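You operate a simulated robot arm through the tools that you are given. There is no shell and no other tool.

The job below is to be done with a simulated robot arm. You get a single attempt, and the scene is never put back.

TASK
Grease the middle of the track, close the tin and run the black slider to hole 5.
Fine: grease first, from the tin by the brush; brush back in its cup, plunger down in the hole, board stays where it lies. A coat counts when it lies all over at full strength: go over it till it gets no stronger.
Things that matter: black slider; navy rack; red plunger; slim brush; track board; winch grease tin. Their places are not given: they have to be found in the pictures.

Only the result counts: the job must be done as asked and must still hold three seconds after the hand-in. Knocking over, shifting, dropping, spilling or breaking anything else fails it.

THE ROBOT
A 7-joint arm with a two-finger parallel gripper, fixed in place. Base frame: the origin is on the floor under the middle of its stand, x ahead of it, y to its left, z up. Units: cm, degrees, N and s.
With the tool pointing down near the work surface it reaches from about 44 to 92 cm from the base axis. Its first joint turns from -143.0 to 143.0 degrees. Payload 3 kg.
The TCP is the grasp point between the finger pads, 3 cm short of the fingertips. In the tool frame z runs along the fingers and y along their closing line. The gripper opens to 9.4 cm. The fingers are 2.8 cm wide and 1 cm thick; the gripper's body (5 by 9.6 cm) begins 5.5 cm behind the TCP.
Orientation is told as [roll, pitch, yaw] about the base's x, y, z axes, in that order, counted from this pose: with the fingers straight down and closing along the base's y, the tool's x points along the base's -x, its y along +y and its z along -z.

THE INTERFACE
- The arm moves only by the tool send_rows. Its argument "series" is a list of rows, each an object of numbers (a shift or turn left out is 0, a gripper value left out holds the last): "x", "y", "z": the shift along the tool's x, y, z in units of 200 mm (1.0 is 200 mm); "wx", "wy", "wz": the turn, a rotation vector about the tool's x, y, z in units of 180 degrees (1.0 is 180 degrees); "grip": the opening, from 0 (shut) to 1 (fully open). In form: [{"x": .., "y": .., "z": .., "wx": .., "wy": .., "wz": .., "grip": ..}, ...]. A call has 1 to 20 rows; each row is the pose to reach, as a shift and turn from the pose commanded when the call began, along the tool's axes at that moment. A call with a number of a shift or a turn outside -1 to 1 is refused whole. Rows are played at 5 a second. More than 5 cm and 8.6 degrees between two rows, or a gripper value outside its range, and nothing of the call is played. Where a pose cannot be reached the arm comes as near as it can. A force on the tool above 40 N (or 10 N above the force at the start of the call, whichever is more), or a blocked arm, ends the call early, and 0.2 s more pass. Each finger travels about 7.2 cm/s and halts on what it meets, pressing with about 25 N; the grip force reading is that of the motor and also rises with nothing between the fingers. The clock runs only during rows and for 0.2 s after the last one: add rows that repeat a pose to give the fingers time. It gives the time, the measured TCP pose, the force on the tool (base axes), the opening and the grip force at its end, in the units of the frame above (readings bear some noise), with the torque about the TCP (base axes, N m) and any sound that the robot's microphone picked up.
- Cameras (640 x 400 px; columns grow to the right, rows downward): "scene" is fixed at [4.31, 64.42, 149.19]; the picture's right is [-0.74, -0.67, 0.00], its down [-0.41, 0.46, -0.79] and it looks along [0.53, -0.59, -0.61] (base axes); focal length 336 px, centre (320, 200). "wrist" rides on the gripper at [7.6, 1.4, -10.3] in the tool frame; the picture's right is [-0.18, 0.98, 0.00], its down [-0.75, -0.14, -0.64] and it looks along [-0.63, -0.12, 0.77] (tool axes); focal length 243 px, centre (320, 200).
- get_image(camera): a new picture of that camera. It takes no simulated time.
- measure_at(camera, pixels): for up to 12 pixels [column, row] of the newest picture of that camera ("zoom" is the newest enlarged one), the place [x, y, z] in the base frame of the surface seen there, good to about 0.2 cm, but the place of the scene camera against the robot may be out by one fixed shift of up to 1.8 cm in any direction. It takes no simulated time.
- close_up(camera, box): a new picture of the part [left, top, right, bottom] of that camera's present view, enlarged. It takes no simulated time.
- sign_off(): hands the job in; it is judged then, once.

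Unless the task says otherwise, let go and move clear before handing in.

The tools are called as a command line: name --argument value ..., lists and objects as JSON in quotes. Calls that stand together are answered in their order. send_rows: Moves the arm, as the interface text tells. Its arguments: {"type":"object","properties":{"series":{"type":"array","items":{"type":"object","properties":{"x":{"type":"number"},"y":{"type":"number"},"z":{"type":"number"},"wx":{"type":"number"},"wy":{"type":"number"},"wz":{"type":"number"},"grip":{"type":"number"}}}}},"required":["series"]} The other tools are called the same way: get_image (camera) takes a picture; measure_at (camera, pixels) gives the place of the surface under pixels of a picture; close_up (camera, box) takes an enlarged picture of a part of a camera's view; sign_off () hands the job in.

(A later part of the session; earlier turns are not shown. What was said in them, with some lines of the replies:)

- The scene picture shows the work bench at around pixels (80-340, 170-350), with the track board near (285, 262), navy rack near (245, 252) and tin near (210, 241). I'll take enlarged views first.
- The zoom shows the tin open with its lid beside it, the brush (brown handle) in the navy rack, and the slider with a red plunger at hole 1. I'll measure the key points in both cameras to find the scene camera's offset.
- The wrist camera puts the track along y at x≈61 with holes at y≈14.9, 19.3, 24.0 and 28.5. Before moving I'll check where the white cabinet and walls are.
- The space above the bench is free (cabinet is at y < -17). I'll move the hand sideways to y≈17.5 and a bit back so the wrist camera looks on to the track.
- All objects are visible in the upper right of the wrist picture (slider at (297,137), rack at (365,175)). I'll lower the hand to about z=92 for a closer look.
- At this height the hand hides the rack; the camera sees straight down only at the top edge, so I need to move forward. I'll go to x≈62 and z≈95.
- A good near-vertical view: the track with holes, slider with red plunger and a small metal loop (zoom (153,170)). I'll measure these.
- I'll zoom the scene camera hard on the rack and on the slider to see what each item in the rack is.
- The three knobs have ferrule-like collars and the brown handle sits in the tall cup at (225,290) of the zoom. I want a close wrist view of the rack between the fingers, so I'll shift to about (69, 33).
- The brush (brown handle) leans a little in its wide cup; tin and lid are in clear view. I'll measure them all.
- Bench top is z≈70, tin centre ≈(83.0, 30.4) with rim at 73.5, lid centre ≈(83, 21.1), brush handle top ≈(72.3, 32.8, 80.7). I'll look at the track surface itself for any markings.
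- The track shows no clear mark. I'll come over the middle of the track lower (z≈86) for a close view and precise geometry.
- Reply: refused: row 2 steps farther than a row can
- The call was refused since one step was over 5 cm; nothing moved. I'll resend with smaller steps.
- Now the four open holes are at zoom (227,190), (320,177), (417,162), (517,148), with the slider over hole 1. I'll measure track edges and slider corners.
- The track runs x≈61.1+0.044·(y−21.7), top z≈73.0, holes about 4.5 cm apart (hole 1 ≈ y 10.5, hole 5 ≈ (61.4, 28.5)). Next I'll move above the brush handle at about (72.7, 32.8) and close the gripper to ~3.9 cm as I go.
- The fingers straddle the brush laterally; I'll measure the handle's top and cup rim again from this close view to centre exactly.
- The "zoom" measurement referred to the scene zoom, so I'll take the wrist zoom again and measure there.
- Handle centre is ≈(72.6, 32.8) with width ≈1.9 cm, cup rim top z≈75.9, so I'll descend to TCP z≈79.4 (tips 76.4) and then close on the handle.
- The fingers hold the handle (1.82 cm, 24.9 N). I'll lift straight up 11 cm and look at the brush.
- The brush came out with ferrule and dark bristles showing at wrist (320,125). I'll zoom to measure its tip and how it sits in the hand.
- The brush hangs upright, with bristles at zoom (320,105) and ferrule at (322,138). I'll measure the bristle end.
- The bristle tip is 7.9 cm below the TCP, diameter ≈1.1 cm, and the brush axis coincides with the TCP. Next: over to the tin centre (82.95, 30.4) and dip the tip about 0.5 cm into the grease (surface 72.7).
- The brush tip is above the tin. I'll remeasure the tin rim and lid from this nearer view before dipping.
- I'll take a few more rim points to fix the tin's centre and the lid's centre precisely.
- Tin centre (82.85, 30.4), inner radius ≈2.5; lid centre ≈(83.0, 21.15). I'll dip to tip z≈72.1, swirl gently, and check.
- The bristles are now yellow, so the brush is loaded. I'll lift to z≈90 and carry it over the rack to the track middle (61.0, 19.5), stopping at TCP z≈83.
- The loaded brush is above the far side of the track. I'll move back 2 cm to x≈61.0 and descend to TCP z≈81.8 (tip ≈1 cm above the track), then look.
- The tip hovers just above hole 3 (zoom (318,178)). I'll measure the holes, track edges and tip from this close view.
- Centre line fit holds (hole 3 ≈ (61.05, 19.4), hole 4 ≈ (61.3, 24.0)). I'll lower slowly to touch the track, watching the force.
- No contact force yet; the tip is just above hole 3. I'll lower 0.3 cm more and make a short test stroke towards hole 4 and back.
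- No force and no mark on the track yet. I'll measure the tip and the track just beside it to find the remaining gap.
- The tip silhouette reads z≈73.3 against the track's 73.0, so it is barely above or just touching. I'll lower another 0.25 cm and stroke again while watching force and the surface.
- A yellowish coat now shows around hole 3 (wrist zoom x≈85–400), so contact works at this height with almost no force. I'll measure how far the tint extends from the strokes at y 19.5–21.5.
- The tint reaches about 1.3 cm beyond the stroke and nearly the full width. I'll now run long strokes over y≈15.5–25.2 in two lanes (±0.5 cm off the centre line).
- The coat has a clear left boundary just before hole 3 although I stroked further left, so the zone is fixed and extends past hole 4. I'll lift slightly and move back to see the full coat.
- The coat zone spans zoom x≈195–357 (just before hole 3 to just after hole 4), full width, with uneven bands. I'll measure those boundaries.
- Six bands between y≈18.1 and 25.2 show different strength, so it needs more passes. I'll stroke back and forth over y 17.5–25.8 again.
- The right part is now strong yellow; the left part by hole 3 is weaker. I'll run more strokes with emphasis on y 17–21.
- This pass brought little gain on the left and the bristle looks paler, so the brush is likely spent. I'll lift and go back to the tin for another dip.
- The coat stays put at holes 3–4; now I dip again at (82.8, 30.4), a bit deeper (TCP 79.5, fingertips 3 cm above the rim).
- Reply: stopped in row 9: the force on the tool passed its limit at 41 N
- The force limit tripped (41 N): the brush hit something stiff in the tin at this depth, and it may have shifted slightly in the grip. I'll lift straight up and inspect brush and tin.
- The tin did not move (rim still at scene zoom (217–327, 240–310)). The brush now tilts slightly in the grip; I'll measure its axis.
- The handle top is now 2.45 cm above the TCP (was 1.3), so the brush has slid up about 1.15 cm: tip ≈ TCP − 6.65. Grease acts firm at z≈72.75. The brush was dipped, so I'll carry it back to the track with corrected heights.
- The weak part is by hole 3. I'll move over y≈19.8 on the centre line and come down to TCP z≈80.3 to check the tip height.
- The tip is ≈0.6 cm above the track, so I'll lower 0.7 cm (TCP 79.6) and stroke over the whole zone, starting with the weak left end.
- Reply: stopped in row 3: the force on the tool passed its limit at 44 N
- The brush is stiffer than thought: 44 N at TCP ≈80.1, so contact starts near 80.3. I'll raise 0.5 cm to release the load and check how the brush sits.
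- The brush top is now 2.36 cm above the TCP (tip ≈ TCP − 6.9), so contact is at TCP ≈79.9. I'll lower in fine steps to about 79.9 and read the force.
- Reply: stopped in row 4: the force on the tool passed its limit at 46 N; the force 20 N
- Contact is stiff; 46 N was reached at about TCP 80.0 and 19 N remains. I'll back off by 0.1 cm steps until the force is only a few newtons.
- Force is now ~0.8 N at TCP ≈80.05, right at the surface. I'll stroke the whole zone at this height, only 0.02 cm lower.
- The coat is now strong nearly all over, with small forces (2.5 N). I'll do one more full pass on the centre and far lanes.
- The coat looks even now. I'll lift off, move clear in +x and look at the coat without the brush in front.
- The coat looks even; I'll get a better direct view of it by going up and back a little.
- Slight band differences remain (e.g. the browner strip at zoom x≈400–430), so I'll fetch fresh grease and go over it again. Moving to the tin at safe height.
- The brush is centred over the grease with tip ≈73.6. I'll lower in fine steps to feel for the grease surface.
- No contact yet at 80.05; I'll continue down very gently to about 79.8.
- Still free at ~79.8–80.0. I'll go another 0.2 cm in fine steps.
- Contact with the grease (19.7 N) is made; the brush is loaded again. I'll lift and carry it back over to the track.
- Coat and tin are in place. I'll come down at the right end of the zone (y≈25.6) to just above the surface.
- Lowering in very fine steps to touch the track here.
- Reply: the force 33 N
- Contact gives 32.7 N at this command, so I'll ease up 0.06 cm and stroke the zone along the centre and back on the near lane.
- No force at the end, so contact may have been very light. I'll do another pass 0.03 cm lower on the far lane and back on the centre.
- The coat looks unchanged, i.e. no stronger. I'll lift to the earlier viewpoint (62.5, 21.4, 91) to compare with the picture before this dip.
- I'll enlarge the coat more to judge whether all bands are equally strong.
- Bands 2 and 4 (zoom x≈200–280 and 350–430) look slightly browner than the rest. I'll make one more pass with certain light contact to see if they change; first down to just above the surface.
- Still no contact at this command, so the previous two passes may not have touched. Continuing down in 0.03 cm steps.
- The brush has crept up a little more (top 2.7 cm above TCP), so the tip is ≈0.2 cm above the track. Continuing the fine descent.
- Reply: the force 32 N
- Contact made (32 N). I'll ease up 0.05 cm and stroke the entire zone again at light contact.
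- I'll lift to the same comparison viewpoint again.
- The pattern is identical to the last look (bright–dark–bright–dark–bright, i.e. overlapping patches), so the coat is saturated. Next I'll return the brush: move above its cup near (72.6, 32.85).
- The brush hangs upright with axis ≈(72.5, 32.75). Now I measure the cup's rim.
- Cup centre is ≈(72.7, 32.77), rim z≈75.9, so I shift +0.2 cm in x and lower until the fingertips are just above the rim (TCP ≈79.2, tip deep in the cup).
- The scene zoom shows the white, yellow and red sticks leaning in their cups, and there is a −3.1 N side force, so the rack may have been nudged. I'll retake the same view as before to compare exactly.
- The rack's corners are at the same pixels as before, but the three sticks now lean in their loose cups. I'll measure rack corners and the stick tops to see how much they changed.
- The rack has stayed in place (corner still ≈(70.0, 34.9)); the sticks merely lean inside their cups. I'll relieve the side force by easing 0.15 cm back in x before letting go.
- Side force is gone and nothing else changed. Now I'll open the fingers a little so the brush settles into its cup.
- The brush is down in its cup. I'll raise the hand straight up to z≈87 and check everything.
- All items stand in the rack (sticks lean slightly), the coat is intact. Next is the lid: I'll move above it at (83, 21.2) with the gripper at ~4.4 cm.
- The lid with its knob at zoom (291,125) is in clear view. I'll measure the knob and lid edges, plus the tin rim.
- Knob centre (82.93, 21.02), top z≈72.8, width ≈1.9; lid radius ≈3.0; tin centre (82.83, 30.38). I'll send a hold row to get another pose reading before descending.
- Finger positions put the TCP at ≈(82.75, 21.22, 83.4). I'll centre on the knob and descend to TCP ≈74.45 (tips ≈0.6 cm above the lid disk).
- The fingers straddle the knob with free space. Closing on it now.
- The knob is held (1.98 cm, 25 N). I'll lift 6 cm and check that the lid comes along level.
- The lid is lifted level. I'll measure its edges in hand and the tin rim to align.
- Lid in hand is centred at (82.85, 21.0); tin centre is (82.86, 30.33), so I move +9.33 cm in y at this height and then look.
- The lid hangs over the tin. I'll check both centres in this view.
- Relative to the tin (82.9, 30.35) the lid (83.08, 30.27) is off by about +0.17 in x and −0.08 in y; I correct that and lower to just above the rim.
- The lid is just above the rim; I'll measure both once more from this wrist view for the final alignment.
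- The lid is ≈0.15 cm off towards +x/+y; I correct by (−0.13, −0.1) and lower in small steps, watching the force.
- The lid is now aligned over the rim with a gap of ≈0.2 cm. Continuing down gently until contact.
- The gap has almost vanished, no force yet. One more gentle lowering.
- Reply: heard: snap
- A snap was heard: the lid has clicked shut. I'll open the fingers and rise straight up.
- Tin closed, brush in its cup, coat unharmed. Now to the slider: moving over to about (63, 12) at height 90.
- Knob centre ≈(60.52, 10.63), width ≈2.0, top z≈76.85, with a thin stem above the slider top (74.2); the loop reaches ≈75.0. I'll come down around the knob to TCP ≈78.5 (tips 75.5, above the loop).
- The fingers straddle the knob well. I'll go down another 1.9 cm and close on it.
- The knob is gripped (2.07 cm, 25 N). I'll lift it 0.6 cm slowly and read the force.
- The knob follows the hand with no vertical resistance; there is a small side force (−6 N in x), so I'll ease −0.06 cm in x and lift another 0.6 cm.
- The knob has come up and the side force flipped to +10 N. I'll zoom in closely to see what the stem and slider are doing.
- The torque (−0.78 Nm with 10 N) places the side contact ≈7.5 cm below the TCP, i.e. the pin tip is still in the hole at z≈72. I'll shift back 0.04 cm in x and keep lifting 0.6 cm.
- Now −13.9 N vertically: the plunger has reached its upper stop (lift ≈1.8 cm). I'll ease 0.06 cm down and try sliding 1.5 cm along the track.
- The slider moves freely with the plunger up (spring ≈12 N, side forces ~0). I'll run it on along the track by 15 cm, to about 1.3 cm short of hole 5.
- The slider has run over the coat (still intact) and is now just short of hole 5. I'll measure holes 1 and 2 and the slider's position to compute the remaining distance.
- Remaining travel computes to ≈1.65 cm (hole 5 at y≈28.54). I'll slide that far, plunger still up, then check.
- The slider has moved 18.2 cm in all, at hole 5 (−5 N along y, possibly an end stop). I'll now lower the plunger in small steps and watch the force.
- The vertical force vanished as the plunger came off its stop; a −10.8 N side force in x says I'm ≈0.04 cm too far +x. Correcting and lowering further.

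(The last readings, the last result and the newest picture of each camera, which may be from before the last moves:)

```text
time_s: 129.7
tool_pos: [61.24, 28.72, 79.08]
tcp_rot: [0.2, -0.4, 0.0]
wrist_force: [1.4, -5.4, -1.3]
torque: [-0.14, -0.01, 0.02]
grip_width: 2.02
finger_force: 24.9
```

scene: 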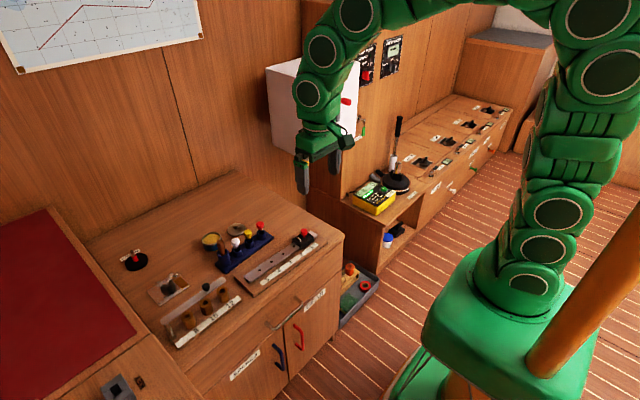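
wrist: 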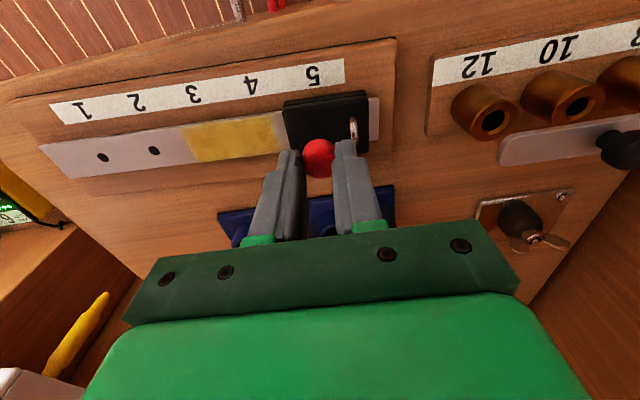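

No vertical resistance so far (1.0 cm lowered). Continue lowering 0.4 cm.

send_rows --series '[{"z": 0.007, "y": -0.001}, {"z": 0.014, "y": -0.001}, {"z": 0.02, "y": -0.001}, {"z": 0.02, "y": -0.001}]'

close_up --camera "scene" --box '[245, 235, 300, 285]'

```text
time_s: 130.7
tool_pos: [61.36, 28.75, 78.87]
tcp_rot: [0.2, -0.4, 0.0]
wrist_force: [6.9, -3.0, 9.4]
torque: [-0.08, -0.26, 0.06]
grip_width: 2.01
finger_force: 25.2
```

```text
8.00 times, centred on (272, 260) of scene
```

zoom: 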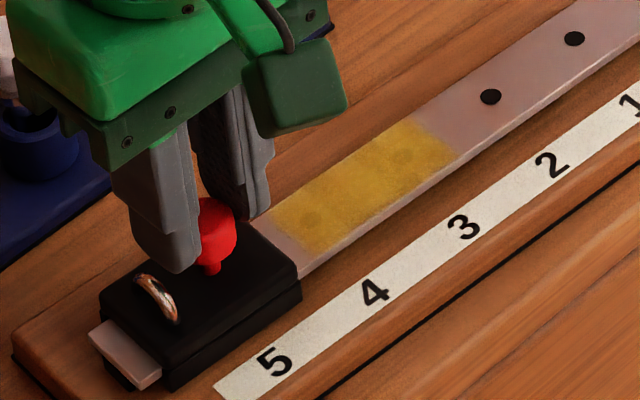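

The plunger is 1.4 cm down, well into the hole, now with +9 N up and +7 N in x, so it rubs a side. I'll shift +0.03 cm in x and lower a bit more.

send_rows --series '[{"x": -0.0013, "y": -0.0005}, {"x": -0.0013, "y": -0.0005, "z": 0.004}, {"x": -0.0013, "y": -0.0005, "z": 0.008}, {"x": -0.0013, "y": -0.0005, "z": 0.008}]'

```text
time_s: 131.7
tool_pos: [61.26, 28.67, 78.61]
tcp_rot: [0.2, -0.3, 0.1]
wrist_force: [-4.9, -1.0, 19.8]
torque: [-0.01, 0.21, 0.02]
grip_width: 2.05
finger_force: 25.2
```

20 N upward now; the plunger may already be fully seated if the knob slipped a little in the fingers. I'll measure knob height against the slider top (originally 76.85 vs 74.15).

close_up --camera "wrist" --box '[240, 70, 400, 220]'

measure_at --camera "zoom" --pixels '[[315, 215], [315, 225], [315, 240], [315, 255], [315, 200], [315, 270], [300, 170], [350, 150], [250, 150], [315, 190], [330, 230], [300, 230]]'

close_up --camera "scene" --box '[245, 245, 285, 285]'

measure_at --camera "zoom" --pixels '[[275, 150], [270, 175], [265, 190], [265, 200], [270, 210], [265, 222], [262, 235], [300, 260], [200, 280]]'

```text
2.67 times, centred on (320, 145) of wrist
```

zoom: 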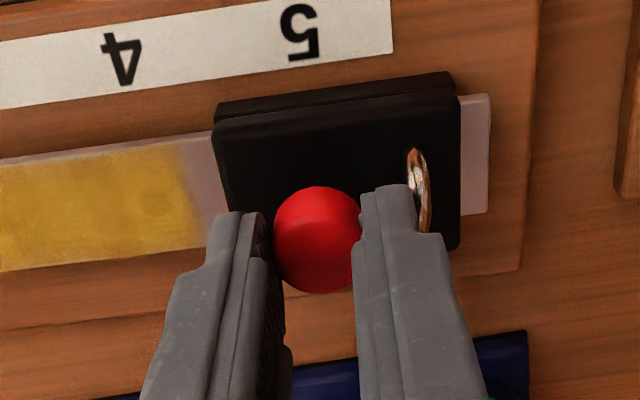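

```text
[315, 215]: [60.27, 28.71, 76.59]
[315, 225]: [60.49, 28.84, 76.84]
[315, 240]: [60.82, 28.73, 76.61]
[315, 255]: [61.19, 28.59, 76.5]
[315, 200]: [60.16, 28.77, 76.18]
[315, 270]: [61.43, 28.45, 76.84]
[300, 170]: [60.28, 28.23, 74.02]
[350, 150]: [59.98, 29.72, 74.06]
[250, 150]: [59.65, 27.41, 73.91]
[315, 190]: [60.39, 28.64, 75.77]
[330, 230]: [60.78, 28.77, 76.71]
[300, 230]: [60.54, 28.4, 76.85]
```

```text
10.00 times, centred on (265, 265) of scene
```

zoom: 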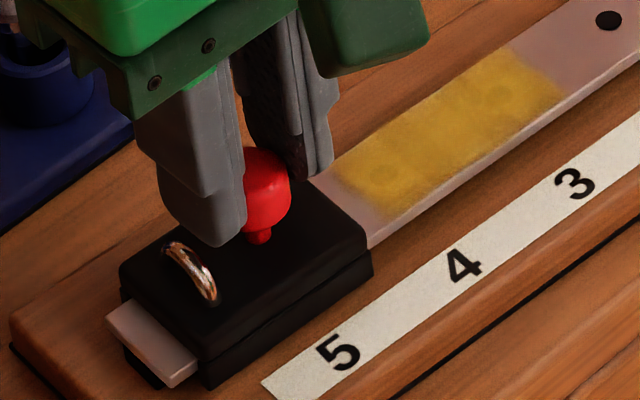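

```text
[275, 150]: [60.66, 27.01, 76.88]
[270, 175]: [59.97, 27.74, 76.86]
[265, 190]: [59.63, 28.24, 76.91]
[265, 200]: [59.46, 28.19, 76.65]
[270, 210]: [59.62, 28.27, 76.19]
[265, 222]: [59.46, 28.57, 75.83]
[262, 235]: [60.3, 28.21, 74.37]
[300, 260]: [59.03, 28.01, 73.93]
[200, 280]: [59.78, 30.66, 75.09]
```

The knob top is at 76.8 with the slider top at 74.0 — the same seated height as at hole 1, so the plunger is down in hole 5. I'll open the fingers and rise.

send_rows --series '[{"grip": 0.26}, {"grip": 0.32}, {"grip": 0.36}, {"grip": 0.36}, {"z": -0.05}, {"z": -0.15}, {"z": -0.3}, {"z": -0.45}, {"z": -0.6}, {"z": -0.6}]'

get_image --camera "wrist"

close_up --camera "scene" --box '[235, 225, 325, 290]'

close_up --camera "wrist" --box '[100, 0, 420, 150]'

```text
time_s: 133.9
tool_pos: [61.24, 28.88, 90.66]
tcp_rot: [0.2, -0.4, 0.1]
wrist_force: [-0.2, 0.0, -0.5]
torque: [0.01, 0.0, 0.0]
grip_width: 3.37
finger_force: 0.0
```

```text
taken
```

wrist: 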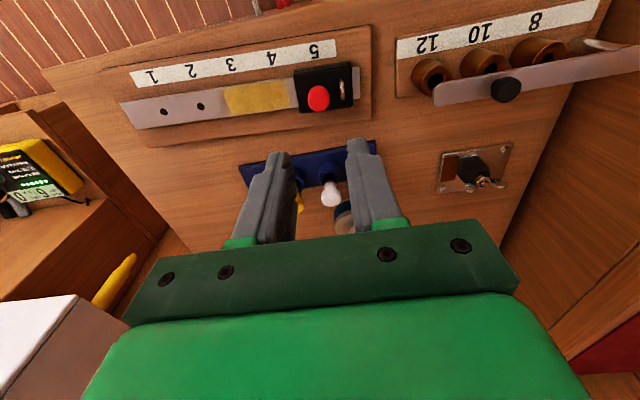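

```text
6.15 times, centred on (280, 258) of scene
```

zoom: 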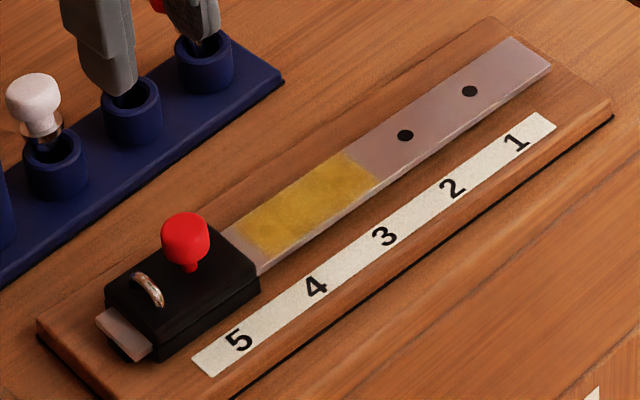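

```text
2.00 times, centred on (260, 75) of wrist
```

zoom: 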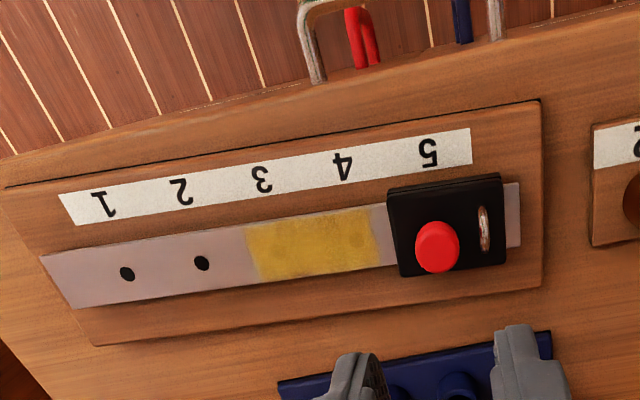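

The slider sits at hole 5 with its plunger down. Comparing label pixels with an earlier identical view suggests the board might have shifted by ~0.2 cm, so I'll go to the original survey pose (61.9, 19.4, 86.5) and compare directly.

send_rows --series '[{"y": -0.15, "x": -0.01}, {"y": -0.3, "x": -0.02, "z": 0.05}, {"y": -0.4, "x": -0.03, "z": 0.12}, {"y": -0.465, "x": -0.03, "z": 0.205}, {"y": -0.465, "x": -0.03, "z": 0.205}]'

get_image --camera "wrist"

close_up --camera "wrist" --box '[160, 10, 480, 200]'

measure_at --camera "zoom" --pixels '[[227, 190], [320, 177], [417, 162], [140, 200], [40, 185], [65, 243], [627, 95], [2, 105], [80, 288], [610, 220]]'

```text
time_s: 135.1
tool_pos: [62.02, 19.45, 86.34]
tcp_rot: [0.2, -0.3, 0.1]
wrist_force: [-0.1, -0.4, -0.3]
torque: [-0.04, -0.05, 0.03]
grip_width: 3.37
finger_force: 0.1
```

```text
taken
```

wrist: 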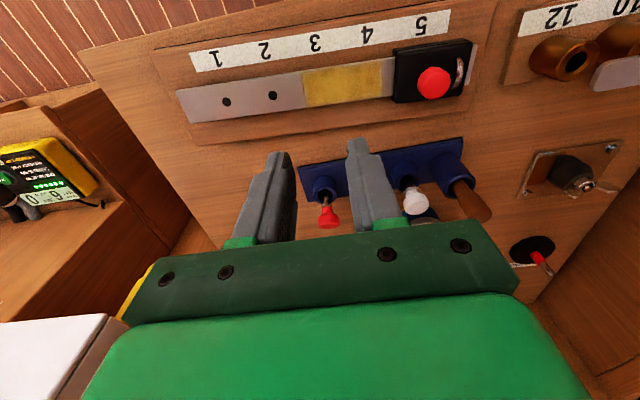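

```text
2.00 times, centred on (320, 105) of wrist
```

zoom: 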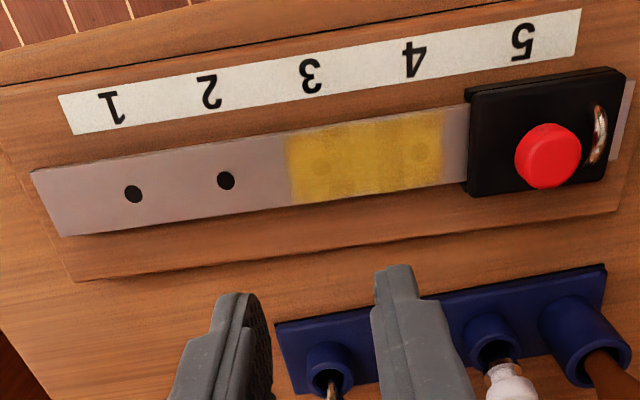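

```text
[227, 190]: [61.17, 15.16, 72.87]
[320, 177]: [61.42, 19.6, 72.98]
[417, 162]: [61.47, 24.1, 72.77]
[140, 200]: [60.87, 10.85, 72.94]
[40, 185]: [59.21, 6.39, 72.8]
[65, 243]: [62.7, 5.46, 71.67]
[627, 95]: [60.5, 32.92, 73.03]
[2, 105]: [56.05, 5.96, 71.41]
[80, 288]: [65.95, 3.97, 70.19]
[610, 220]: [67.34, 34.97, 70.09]
```

Holes 1 and 2 now appear at (133,194) and (226,181), where hole 2 was at (227,190): a small shift. I'll measure exact positions of holes, board corners and rack corners.

measure_at --camera "zoom" --pixels '[[133, 194], [226, 181], [320, 168], [421, 152], [78, 280], [612, 210], [32, 172], [66, 236], [277, 322], [604, 266], [581, 10], [72, 134]]'

close_up --camera "scene" --box '[190, 205, 340, 300]'

```text
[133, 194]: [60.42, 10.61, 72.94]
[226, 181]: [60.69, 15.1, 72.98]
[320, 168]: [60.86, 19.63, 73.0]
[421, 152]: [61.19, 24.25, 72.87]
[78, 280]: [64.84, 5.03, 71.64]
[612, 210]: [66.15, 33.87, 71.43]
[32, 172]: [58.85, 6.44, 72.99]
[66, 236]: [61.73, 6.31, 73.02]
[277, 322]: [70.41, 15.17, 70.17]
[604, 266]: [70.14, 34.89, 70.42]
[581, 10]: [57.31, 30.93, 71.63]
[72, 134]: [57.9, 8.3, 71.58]
```

```text
4.21 times, centred on (265, 252) of scene
```

zoom: 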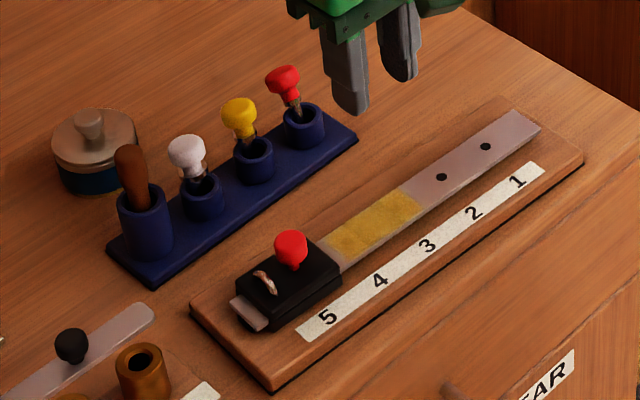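

The board has shifted only ≈0.25 cm overall and the rack not at all. I'll verify the plunger height and the tin lid, and that the brush is in its cup, with close views.

measure_at --camera "wrist" --pixels '[[433, 80], [433, 88], [425, 85], [442, 85], [405, 70], [465, 95], [410, 95], [330, 215], [415, 202], [485, 210], [459, 70]]'

close_up --camera "scene" --box '[240, 250, 280, 285]'

close_up --camera "scene" --box '[195, 215, 280, 275]'

```text
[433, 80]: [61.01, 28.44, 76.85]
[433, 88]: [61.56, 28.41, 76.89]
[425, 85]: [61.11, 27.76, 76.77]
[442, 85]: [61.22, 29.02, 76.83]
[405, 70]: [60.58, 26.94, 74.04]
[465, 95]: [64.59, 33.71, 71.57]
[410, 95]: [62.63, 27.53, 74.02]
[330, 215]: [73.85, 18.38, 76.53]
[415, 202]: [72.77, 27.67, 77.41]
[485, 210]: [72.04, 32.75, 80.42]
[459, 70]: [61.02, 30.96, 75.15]
```

```text
11.43 times, centred on (260, 268) of scene
```

zoom: 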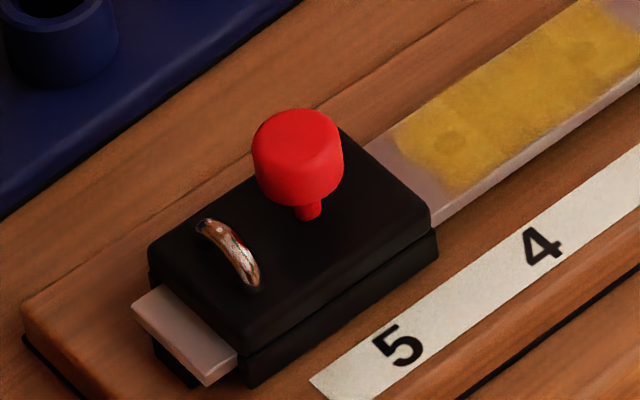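

```text
6.67 times, centred on (238, 245) of scene
```

zoom: 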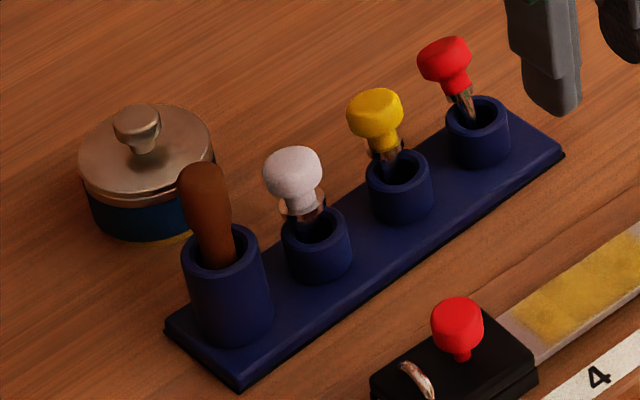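

Knob top 76.85 over slider top 74.03 matches the seated state; lid on, brush in cup, coat even. I'll raise the hand well clear and take final pictures.

send_rows --series '[{"z": -0.15}, {"z": -0.35}, {"z": -0.55}, {"z": -0.75}, {"z": -0.95}, {"z": -0.95}, {"z": -0.95}]'

get_image --camera "scene"

close_up --camera "scene" --box '[190, 205, 340, 300]'

close_up --camera "scene" --box '[255, 235, 295, 265]'

```text
time_s: 136.7
tool_pos: [61.81, 19.37, 105.62]
tcp_rot: [0.3, -0.2, 0.2]
wrist_force: [-0.6, -0.1, -0.9]
torque: [0.0, -0.03, 0.02]
grip_width: 3.4
finger_force: 0.0
```

```text
taken
```

scene: 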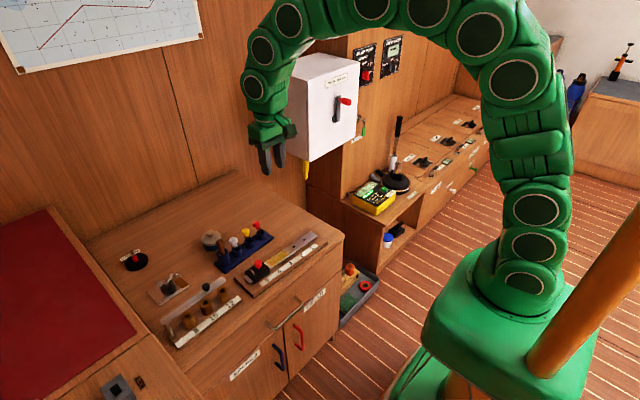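

```text
4.21 times, centred on (265, 252) of scene
```

zoom: 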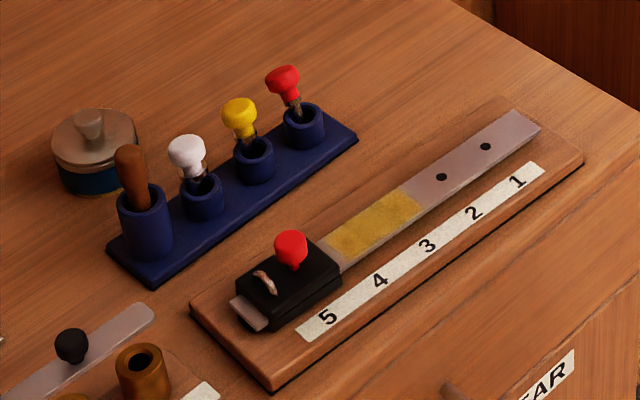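

```text
13.33 times, centred on (275, 250) of scene
```

zoom: 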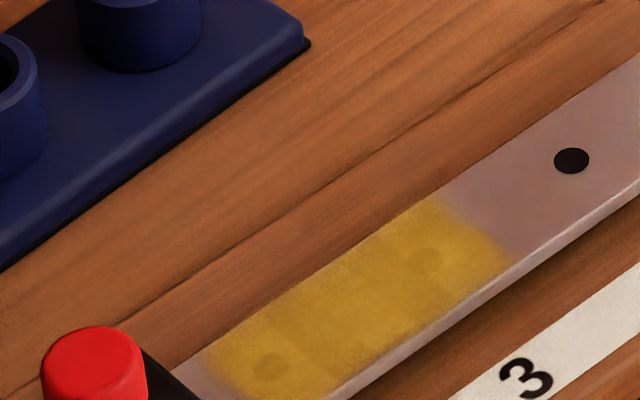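

The final pictures show the slider at 5 with its plunger down and the coat even over the middle of the track. The tin is shut and the brush is in its cup. The board lies within ≈0.25 cm of where it was, and the three spare sticks lean slightly in their rack cups. The hand is clear, so I'm handing in.

sign_off

```text
The job is handed in.
```

The job is handed in: the track is greased, the tin is closed, and the black slider is at hole 5 with its plunger down. Two things moved slightly that shouldn't have, and I left both as they were.

- **Grease:** The coat covers the full width of the middle of the track, from just before hole 3 to just past hole 4. A last full pass made it no stronger. It looked unchanged after the slider ran over it.
- **Brush:** It is back in its cup and leans a little. I let it drop about 1 cm, because the fingers would have hit the cup's rim.
- **Tin:** The lid went on with an audible snap.
- **Slider:** The red knob sits within about 0.1 cm of its height above the slider at hole 1, so the plunger is fully seated.

The two things that moved:

- **Board:** It moved by roughly 0.25 cm, probably while I was running the slider. I did not try to push it back.
- **Rack:** The white, yellow and red sticks now lean in their cups, the red one the most. They were upright until I lowered the brush into its cup. The rack itself did not move.
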